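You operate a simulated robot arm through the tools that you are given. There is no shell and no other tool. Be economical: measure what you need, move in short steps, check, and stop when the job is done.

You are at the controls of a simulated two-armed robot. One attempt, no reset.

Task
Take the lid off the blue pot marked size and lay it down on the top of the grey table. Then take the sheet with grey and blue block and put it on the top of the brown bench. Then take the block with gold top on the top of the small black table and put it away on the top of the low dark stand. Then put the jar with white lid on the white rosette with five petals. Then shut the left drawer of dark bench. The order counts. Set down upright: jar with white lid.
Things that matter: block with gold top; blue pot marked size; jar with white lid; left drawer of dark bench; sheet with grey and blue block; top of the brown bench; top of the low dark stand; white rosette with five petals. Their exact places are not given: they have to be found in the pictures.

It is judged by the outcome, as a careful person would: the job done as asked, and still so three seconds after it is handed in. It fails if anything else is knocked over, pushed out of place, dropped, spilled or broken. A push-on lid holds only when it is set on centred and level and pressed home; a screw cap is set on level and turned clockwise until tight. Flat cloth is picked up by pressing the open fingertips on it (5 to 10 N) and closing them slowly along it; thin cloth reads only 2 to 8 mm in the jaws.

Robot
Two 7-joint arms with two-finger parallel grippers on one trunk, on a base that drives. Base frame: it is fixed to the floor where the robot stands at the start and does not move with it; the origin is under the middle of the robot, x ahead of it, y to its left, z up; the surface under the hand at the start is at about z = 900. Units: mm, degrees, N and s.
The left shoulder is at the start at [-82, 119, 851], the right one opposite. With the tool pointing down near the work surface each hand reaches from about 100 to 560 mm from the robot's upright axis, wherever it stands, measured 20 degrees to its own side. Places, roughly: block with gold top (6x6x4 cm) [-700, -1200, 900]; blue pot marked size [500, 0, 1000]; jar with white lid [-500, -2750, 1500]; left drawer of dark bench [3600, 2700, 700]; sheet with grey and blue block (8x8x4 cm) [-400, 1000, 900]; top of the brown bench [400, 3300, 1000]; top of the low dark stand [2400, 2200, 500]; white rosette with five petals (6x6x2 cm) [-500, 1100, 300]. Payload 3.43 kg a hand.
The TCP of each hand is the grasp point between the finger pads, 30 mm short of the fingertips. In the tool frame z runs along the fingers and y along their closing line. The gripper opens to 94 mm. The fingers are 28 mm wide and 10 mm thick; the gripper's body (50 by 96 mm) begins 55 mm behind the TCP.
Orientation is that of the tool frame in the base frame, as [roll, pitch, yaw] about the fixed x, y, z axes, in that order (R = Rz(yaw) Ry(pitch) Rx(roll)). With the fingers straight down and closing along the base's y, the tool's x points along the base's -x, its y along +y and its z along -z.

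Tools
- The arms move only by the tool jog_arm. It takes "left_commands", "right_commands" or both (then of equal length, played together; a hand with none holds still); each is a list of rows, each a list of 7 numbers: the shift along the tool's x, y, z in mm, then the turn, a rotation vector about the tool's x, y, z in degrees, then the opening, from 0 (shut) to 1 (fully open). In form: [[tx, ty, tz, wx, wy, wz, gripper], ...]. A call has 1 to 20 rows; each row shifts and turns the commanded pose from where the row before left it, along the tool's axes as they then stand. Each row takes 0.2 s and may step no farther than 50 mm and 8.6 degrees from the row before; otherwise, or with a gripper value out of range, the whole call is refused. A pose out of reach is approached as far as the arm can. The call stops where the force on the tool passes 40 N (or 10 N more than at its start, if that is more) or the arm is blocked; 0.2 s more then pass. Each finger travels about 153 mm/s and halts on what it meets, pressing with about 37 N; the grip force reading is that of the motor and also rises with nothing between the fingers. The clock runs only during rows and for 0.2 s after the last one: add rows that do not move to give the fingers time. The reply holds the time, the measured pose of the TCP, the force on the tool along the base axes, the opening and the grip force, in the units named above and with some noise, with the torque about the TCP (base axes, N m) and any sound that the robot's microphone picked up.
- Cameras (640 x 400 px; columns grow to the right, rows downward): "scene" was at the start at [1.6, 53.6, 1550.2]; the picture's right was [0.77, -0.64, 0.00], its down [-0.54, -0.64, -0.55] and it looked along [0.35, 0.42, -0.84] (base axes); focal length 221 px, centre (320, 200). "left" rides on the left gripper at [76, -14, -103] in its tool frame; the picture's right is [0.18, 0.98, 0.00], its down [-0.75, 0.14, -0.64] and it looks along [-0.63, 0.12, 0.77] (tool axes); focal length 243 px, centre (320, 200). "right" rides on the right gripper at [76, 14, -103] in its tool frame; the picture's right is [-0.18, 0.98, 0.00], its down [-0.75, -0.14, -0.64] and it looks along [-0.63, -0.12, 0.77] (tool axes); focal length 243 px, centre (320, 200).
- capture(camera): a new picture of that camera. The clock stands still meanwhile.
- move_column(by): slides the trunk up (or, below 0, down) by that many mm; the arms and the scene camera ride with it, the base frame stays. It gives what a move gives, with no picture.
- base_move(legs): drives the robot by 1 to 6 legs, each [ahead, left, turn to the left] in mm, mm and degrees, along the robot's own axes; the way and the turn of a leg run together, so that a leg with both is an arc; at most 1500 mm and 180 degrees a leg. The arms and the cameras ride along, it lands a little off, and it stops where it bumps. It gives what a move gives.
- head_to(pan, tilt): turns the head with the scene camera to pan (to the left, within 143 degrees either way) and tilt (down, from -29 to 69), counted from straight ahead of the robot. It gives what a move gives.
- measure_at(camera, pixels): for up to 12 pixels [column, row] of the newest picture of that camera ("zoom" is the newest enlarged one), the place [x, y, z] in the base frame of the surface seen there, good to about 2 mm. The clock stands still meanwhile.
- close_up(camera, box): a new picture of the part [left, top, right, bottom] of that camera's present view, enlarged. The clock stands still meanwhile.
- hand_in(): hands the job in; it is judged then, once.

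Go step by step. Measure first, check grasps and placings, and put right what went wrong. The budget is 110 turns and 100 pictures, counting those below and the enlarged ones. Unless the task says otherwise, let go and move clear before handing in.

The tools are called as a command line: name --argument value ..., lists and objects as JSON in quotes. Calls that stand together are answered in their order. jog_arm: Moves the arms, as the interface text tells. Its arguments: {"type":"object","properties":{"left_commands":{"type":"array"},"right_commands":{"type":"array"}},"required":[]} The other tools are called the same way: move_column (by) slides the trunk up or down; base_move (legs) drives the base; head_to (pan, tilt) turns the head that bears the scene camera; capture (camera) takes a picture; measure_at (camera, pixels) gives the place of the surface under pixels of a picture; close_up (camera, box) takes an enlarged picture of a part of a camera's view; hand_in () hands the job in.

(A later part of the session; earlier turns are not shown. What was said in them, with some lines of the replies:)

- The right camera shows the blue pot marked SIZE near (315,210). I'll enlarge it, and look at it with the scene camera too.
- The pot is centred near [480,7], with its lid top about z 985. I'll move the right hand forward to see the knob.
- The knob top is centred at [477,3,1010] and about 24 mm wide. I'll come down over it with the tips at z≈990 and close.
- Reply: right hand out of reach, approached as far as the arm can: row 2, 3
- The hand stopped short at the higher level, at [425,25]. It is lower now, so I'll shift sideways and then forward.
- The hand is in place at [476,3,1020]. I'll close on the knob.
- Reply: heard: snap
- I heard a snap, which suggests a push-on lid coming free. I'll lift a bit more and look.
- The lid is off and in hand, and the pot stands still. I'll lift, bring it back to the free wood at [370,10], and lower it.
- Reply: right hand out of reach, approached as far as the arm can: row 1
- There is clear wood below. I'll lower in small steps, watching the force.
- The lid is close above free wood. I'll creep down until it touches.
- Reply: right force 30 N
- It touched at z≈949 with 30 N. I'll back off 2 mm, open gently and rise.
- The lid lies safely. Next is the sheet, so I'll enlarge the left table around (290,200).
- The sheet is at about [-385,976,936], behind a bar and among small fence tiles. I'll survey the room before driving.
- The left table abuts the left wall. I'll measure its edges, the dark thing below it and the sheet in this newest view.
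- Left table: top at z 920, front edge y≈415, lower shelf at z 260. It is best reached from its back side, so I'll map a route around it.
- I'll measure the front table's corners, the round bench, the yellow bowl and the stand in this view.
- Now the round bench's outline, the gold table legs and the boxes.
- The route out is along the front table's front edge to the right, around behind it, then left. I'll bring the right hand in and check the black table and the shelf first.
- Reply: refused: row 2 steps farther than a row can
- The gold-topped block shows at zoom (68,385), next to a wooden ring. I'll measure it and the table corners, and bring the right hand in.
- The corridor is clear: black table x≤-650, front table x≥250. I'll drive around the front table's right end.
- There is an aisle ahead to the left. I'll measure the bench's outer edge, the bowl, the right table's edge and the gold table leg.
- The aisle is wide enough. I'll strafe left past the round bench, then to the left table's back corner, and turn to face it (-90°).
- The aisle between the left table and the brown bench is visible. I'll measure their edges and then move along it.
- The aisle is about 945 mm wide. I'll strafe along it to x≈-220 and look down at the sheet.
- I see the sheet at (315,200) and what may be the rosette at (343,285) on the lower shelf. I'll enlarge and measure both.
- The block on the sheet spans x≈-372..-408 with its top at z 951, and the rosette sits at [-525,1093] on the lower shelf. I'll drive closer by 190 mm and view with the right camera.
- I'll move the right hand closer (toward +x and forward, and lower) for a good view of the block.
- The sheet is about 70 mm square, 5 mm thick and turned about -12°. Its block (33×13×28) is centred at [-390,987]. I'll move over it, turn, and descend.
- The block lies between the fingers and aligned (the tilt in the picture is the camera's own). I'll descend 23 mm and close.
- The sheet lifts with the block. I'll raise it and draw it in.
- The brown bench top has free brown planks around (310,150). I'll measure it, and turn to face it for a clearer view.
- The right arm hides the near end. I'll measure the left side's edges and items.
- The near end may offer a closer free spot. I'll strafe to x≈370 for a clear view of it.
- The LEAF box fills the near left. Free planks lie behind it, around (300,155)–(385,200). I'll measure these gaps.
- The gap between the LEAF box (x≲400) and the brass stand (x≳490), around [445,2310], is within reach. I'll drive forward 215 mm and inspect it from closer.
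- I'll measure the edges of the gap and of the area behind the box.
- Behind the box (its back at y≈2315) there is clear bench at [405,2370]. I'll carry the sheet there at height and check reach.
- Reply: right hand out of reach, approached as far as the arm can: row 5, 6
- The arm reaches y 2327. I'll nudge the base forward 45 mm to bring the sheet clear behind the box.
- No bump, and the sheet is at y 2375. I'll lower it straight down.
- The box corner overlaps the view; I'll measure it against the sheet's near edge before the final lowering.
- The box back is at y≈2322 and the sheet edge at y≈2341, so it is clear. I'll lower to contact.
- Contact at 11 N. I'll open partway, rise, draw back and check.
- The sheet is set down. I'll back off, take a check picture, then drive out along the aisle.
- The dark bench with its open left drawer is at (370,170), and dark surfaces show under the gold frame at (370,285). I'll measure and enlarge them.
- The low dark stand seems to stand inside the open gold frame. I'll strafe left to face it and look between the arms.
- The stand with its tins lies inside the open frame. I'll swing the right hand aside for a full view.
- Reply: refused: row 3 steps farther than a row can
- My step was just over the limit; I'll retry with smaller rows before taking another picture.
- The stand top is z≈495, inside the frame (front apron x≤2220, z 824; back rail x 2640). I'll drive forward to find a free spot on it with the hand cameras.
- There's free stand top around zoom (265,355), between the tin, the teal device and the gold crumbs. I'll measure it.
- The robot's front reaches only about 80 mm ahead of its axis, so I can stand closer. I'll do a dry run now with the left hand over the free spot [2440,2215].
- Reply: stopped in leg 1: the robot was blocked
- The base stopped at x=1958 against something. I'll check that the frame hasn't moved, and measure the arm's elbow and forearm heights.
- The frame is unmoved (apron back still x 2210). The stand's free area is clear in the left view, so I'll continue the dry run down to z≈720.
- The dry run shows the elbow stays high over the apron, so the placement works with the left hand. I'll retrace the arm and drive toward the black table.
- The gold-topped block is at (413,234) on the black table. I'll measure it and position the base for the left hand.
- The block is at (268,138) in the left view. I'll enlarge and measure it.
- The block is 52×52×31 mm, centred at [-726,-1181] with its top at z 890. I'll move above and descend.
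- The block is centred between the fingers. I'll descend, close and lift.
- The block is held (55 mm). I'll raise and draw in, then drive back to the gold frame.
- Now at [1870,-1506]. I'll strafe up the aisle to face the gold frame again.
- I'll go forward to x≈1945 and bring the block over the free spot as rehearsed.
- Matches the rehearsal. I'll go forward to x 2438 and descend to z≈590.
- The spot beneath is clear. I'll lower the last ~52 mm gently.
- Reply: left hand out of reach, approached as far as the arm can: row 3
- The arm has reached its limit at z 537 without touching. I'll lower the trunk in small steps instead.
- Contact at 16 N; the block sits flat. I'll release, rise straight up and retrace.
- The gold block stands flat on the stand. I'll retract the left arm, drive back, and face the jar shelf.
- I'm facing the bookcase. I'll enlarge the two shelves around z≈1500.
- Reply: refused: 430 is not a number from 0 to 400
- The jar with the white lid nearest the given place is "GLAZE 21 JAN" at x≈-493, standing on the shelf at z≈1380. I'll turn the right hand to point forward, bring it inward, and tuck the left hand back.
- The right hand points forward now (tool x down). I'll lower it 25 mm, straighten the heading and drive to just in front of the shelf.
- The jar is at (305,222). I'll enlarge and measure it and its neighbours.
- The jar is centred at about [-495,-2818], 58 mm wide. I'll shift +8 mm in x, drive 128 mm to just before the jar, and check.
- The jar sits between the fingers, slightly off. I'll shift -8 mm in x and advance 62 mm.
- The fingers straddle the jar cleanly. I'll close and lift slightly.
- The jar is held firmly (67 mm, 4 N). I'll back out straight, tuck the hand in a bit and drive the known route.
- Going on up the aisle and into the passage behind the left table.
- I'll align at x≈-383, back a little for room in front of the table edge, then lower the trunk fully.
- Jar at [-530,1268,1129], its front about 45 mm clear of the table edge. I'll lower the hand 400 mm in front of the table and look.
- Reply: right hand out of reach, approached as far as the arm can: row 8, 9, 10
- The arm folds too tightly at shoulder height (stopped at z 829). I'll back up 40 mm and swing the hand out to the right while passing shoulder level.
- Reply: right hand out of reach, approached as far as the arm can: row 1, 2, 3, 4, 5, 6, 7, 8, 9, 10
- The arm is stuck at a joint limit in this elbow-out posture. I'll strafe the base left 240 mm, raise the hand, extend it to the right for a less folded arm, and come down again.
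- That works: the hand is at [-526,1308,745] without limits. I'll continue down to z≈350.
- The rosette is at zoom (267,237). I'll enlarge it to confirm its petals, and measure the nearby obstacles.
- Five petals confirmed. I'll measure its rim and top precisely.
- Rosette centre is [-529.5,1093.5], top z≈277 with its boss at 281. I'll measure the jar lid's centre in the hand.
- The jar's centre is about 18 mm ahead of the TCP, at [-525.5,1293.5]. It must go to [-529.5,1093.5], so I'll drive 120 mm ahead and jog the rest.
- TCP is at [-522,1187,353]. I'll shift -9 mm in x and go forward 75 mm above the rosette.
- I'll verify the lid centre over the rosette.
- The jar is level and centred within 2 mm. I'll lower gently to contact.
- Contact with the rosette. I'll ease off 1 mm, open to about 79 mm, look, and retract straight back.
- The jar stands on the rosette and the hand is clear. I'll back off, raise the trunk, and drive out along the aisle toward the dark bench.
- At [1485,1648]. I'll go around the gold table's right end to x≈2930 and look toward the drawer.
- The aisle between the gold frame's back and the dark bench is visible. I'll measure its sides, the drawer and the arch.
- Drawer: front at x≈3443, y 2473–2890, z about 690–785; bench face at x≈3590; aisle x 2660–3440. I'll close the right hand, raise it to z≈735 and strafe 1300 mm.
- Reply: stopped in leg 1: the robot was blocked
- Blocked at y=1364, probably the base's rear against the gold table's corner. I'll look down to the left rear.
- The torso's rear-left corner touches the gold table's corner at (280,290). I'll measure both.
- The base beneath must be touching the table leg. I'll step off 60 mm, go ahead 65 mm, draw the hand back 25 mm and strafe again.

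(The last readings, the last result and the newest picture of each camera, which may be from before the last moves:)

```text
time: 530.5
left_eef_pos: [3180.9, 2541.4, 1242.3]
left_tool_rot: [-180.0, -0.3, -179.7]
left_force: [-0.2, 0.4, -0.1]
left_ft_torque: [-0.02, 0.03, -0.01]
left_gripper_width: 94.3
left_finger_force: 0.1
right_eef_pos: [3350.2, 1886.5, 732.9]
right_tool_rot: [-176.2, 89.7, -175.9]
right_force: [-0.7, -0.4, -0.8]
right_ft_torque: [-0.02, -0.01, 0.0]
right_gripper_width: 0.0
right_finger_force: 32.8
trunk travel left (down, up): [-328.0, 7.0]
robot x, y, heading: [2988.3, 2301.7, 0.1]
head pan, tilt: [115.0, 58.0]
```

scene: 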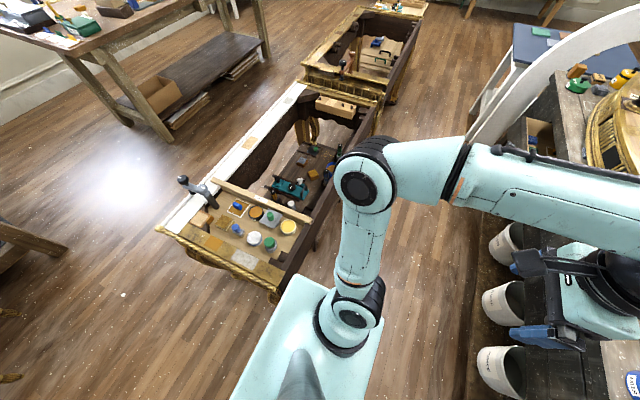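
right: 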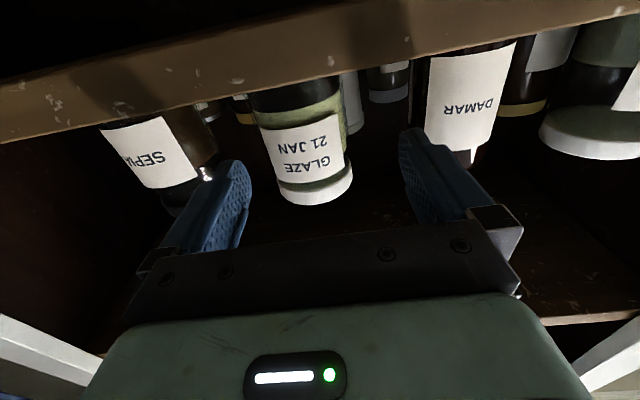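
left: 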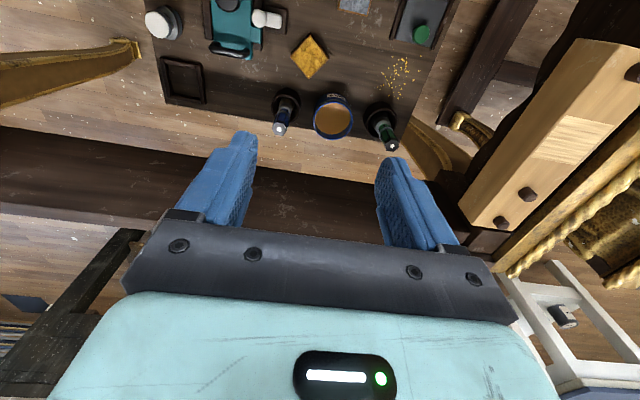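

Passed. I'll strafe another 735 mm so the hand faces the drawer.

base_move --legs '[[0, 735, 0]]'

head_to --pan -35 --tilt 45

capture --camera "scene"

```text
time: 537.4
left_eef_pos: [3172.8, 3269.7, 1242.9]
left_tool_rot: [-179.9, -0.4, -179.2]
left_force: [0.0, -0.6, -0.3]
left_ft_torque: [-0.01, -0.01, 0.01]
left_gripper_width: 94.2
left_finger_force: 0.1
right_eef_pos: [3346.6, 2615.4, 733.5]
right_tool_rot: [-176.6, 89.7, -175.7]
right_force: [-0.4, 0.3, 0.2]
right_ft_torque: [-0.01, -0.03, -0.05]
right_gripper_width: 0.2
right_finger_force: 33.3
trunk travel left (down, up): [-328.0, 7.0]
robot x, y, heading: [2979.8, 3023.8, 0.7]
head pan, tilt: [115.0, 58.0]
```

```text
time: 539.7
left_eef_pos: [3171.3, 3269.6, 1243.6]
left_tool_rot: [-179.9, -0.2, -179.3]
left_force: [-0.2, 0.1, 0.2]
left_ft_torque: [0.02, 0.02, 0.01]
left_gripper_width: 94.0
left_finger_force: 0.1
right_eef_pos: [3346.9, 2615.4, 734.1]
right_tool_rot: [-177.2, 89.7, -176.4]
right_force: [0.5, 0.3, -0.8]
right_ft_torque: [-0.03, -0.04, 0.03]
right_gripper_width: 0.0
right_finger_force: 33.1
trunk travel left (down, up): [-328.0, 7.0]
robot x, y, heading: [2983.3, 3025.2, 0.2]
head pan, tilt: [-35.0, 45.0]
```

```text
6 pictures are left
```

scene: 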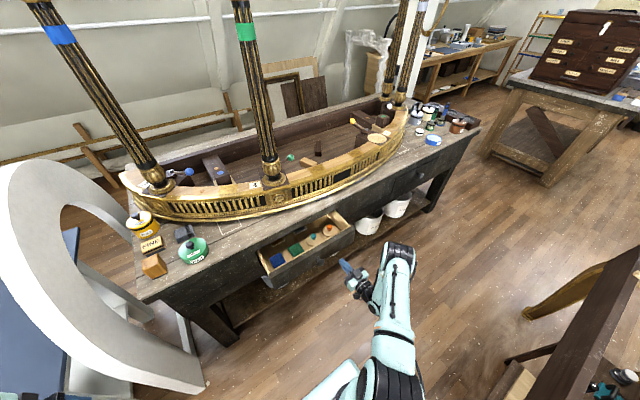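

The drawer is at (305,245). I'll measure its front panel against the hand.

measure_at --camera "scene" --pixels '[[270, 285], [266, 268], [352, 240], [310, 258], [310, 268], [354, 250], [330, 258], [290, 275], [345, 262], [255, 250], [375, 225], [352, 270]]'

close_up --camera "scene" --box '[240, 195, 400, 295]'

```text
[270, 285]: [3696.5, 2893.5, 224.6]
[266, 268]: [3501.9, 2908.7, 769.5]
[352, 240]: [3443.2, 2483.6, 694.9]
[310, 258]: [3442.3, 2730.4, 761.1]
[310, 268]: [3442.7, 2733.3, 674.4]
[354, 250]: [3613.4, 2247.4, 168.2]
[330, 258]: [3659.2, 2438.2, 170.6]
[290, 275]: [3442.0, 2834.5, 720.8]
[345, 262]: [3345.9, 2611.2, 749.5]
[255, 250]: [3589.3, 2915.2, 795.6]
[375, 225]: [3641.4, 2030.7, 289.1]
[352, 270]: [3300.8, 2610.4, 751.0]
```

```text
4.00 times, centred on (320, 245) of scene
```

zoom: 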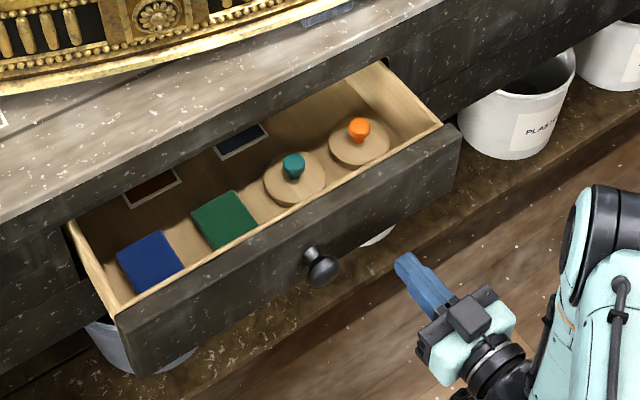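

The drawer front is at x 3442, with its knob at y≈2690; my fist at y 2613, z 734 will meet the panel beside it. I'll push slowly.

jog_arm --right_commands '[[0, 0, 15, 0, 0, 0, 0], [0, 0, 15, 0, 0, 0, 0], [0, 0, 15, 0, 0, 0, 0], [0, 0, 10, 0, 0, 0, 0], [0, 0, 5, 0, 0, 0, 0], [0, 0, 5, 0, 0, 0, 0], [0, 0, 7, 0, 0, 0, 0], [0, 0, 7, 0, 0, 0, 0], [0, 0, 7, 0, 0, 0, 0], [0, 0, 7, 0, 0, 0, 0], [0, 0, 7, 0, 0, 0, 0], [0, 0, 7, 0, 0, 0, 0], [0, 0, 7, 0, 0, 0, 0], [0, 0, 7, 0, 0, 0, 0], [0, 0, 7, 0, 0, 0, 0], [0, 0, 7, 0, 0, 0, 0], [0, 0, 7, 0, 0, 0, 0], [0, 0, 7, 0, 0, 0, 0], [0, 0, 0, 0, 0, 0, 0]]'

```text
time: 543.7
left_eef_pos: [3171.0, 3268.8, 1244.0]
left_tool_rot: [-179.8, -0.2, -179.3]
left_force: [-0.4, 0.8, -0.1]
left_ft_torque: [-0.02, 0.03, 0.02]
left_gripper_width: 94.1
left_finger_force: 0.1
right_eef_pos: [3495.8, 2618.3, 732.2]
right_tool_rot: [176.7, 89.8, 177.6]
right_force: [-0.1, -0.8, 0.9]
right_ft_torque: [-0.01, 0.0, -0.03]
right_gripper_width: 0.1
right_finger_force: 32.7
trunk travel left (down, up): [-328.0, 7.0]
robot x, y, heading: [2982.7, 3027.2, 0.5]
head pan, tilt: [-35.0, 45.0]
```

The fist is at x≈3526 with little resistance. I'll continue to the stop in small steps.

jog_arm --right_commands '[[0, 0, 6, 0, 0, 0, 0], [0, 0, 6, 0, 0, 0, 0], [0, 0, 6, 0, 0, 0, 0], [0, 0, 6, 0, 0, 0, 0], [0, 0, 6, 0, 0, 0, 0], [0, 0, 6, 0, 0, 0, 0], [0, 0, 6, 0, 0, 0, 0], [0, 0, 5, 0, 0, 0, 0], [0, 0, 4, 0, 0, 0, 0], [0, 0, 4, 0, 0, 0, 0], [0, 0, 3, 0, 0, 0, 0], [0, 0, 3, 0, 0, 0, 0], [0, 0, 2, 0, 0, 0, 0], [0, 0, 0, 0, 0, 0, 0]]'

close_up --camera "scene" --box '[240, 195, 400, 295]'

```text
time: 546.7
left_eef_pos: [3171.4, 3268.7, 1242.5]
left_tool_rot: [-180.0, -0.3, -179.3]
left_force: [-0.1, -0.5, -0.1]
left_ft_torque: [-0.02, 0.02, -0.02]
left_gripper_width: 93.9
left_finger_force: 0.1
right_eef_pos: [3558.2, 2618.7, 732.3]
right_tool_rot: [-171.3, 89.8, -170.5]
right_force: [0.3, -0.3, -0.2]
right_ft_torque: [0.01, 0.01, -0.02]
right_gripper_width: 0.0
right_finger_force: 33.1
trunk travel left (down, up): [-328.0, 7.0]
robot x, y, heading: [2982.1, 3025.7, 0.7]
head pan, tilt: [-35.0, 45.0]
```

```text
4.00 times, centred on (320, 245) of scene
```

zoom: 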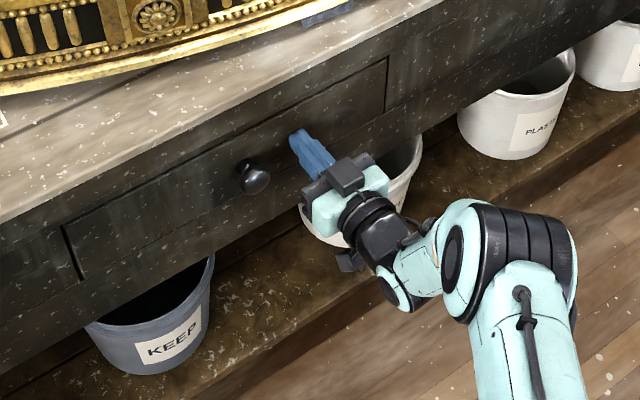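

The drawer looks shut. I'll measure panel against bench face, then press a little more until the stop is felt.

measure_at --camera "zoom" --pixels '[[150, 230], [100, 250], [50, 280], [350, 100], [410, 70], [300, 110], [100, 200], [270, 145]]'

jog_arm --right_commands '[[0, 0, 2, 0, 0, 0, 0], [0, 0, 2, 0, 0, 0, 0], [0, 0, 2, 0, 0, 0, 0], [0, 0, 2, 0, 0, 0, 0], [0, 0, 2, 0, 0, 0, 0], [0, 0, 0, 0, 0, 0, 0]]'

```text
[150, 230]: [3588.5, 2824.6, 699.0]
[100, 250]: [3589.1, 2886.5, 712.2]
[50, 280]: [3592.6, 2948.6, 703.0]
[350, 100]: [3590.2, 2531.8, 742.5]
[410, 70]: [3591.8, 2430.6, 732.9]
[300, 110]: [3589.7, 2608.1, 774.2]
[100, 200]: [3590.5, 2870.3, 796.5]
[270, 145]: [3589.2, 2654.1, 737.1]
```

```text
time: 547.5
left_eef_pos: [3167.6, 3269.4, 1244.0]
left_tool_rot: [-179.9, -0.1, -179.3]
left_force: [1.3, 0.7, 0.3]
left_ft_torque: [-0.01, 0.01, -0.01]
left_gripper_width: 93.8
left_finger_force: 0.0
right_eef_pos: [3558.9, 2619.5, 731.9]
right_tool_rot: [-152.4, 89.8, -151.5]
right_force: [-26.2, 7.1, 10.7]
right_ft_torque: [-0.02, -0.61, 0.09]
right_gripper_width: 0.0
right_finger_force: 32.8
trunk travel left (down, up): [-328.0, 7.0]
robot x, y, heading: [2981.1, 3023.6, 0.5]
head pan, tilt: [-35.0, 45.0]
stopped in row 4 (right hand): the force on the tool passed its limit at 43 N (the readings are from after the stop); the commanded pose is now the measured one
```

The drawer is flush (3590) and against its stop. I'll draw the hand clear and confirm it stays shut.

jog_arm --right_commands '[[0, 0, -5, 0, 0, 0, 0], [0, 0, -20, 0, 0, 0, 0], [0, 0, -30, 0, 0, 0, 0], [0, 0, -40, 0, 0, 0, 0], [0, 0, -40, 0, 0, 0, 0], [0, 0, 0, 0, 0, 0, 0], [0, 0, 0, 0, 0, 0, 0]]'

close_up --camera "scene" --box '[240, 195, 400, 295]'

measure_at --camera "zoom" --pixels '[[150, 230], [50, 280], [350, 100], [410, 70]]'

```text
time: 549.1
left_eef_pos: [3171.3, 3267.6, 1243.2]
left_tool_rot: [-179.9, -0.3, -179.4]
left_force: [-0.1, -0.1, 0.0]
left_ft_torque: [0.02, -0.01, 0.0]
left_gripper_width: 93.9
left_finger_force: 0.1
right_eef_pos: [3427.7, 2616.8, 731.5]
right_tool_rot: [178.6, 89.6, 179.4]
right_force: [0.7, 0.4, 0.0]
right_ft_torque: [-0.03, 0.02, -0.02]
right_gripper_width: 0.0
right_finger_force: 32.7
trunk travel left (down, up): [-328.0, 7.0]
robot x, y, heading: [2983.5, 3024.4, 0.6]
head pan, tilt: [-35.0, 45.0]
```

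```text
4.00 times, centred on (320, 245) of scene
```

zoom: 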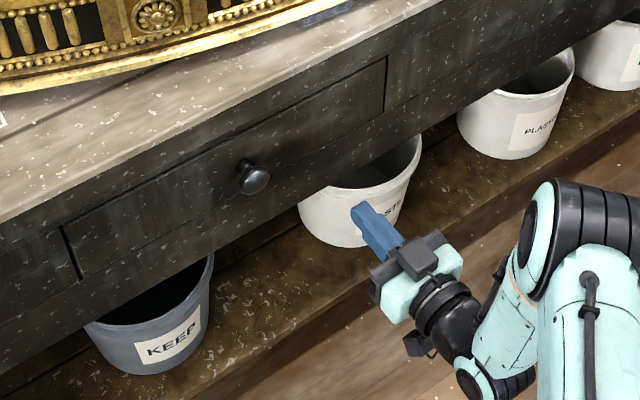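

```text
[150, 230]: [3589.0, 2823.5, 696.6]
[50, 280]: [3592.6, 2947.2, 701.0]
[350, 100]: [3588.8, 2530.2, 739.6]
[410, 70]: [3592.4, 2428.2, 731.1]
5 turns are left
```

The drawer stays shut and flush, and both hands are clear. All five steps are done, so I'm handing in.

hand_in

```text
The job is handed in.
```

All five steps were done in the order asked:
- **Lid:** off the blue pot marked SIZE and on the grey table beside it.
- **Sheet:** on the brown bench, just behind the LEAF box.
- **Gold-topped block:** on the low dark stand.
- **Jar with white lid:** upright on the five-petalled rosette.
- **Left drawer of the dark bench:** shut flush against its stop.

The base bumped the gold table twice while driving around it. Measurements after each bump showed no shift.
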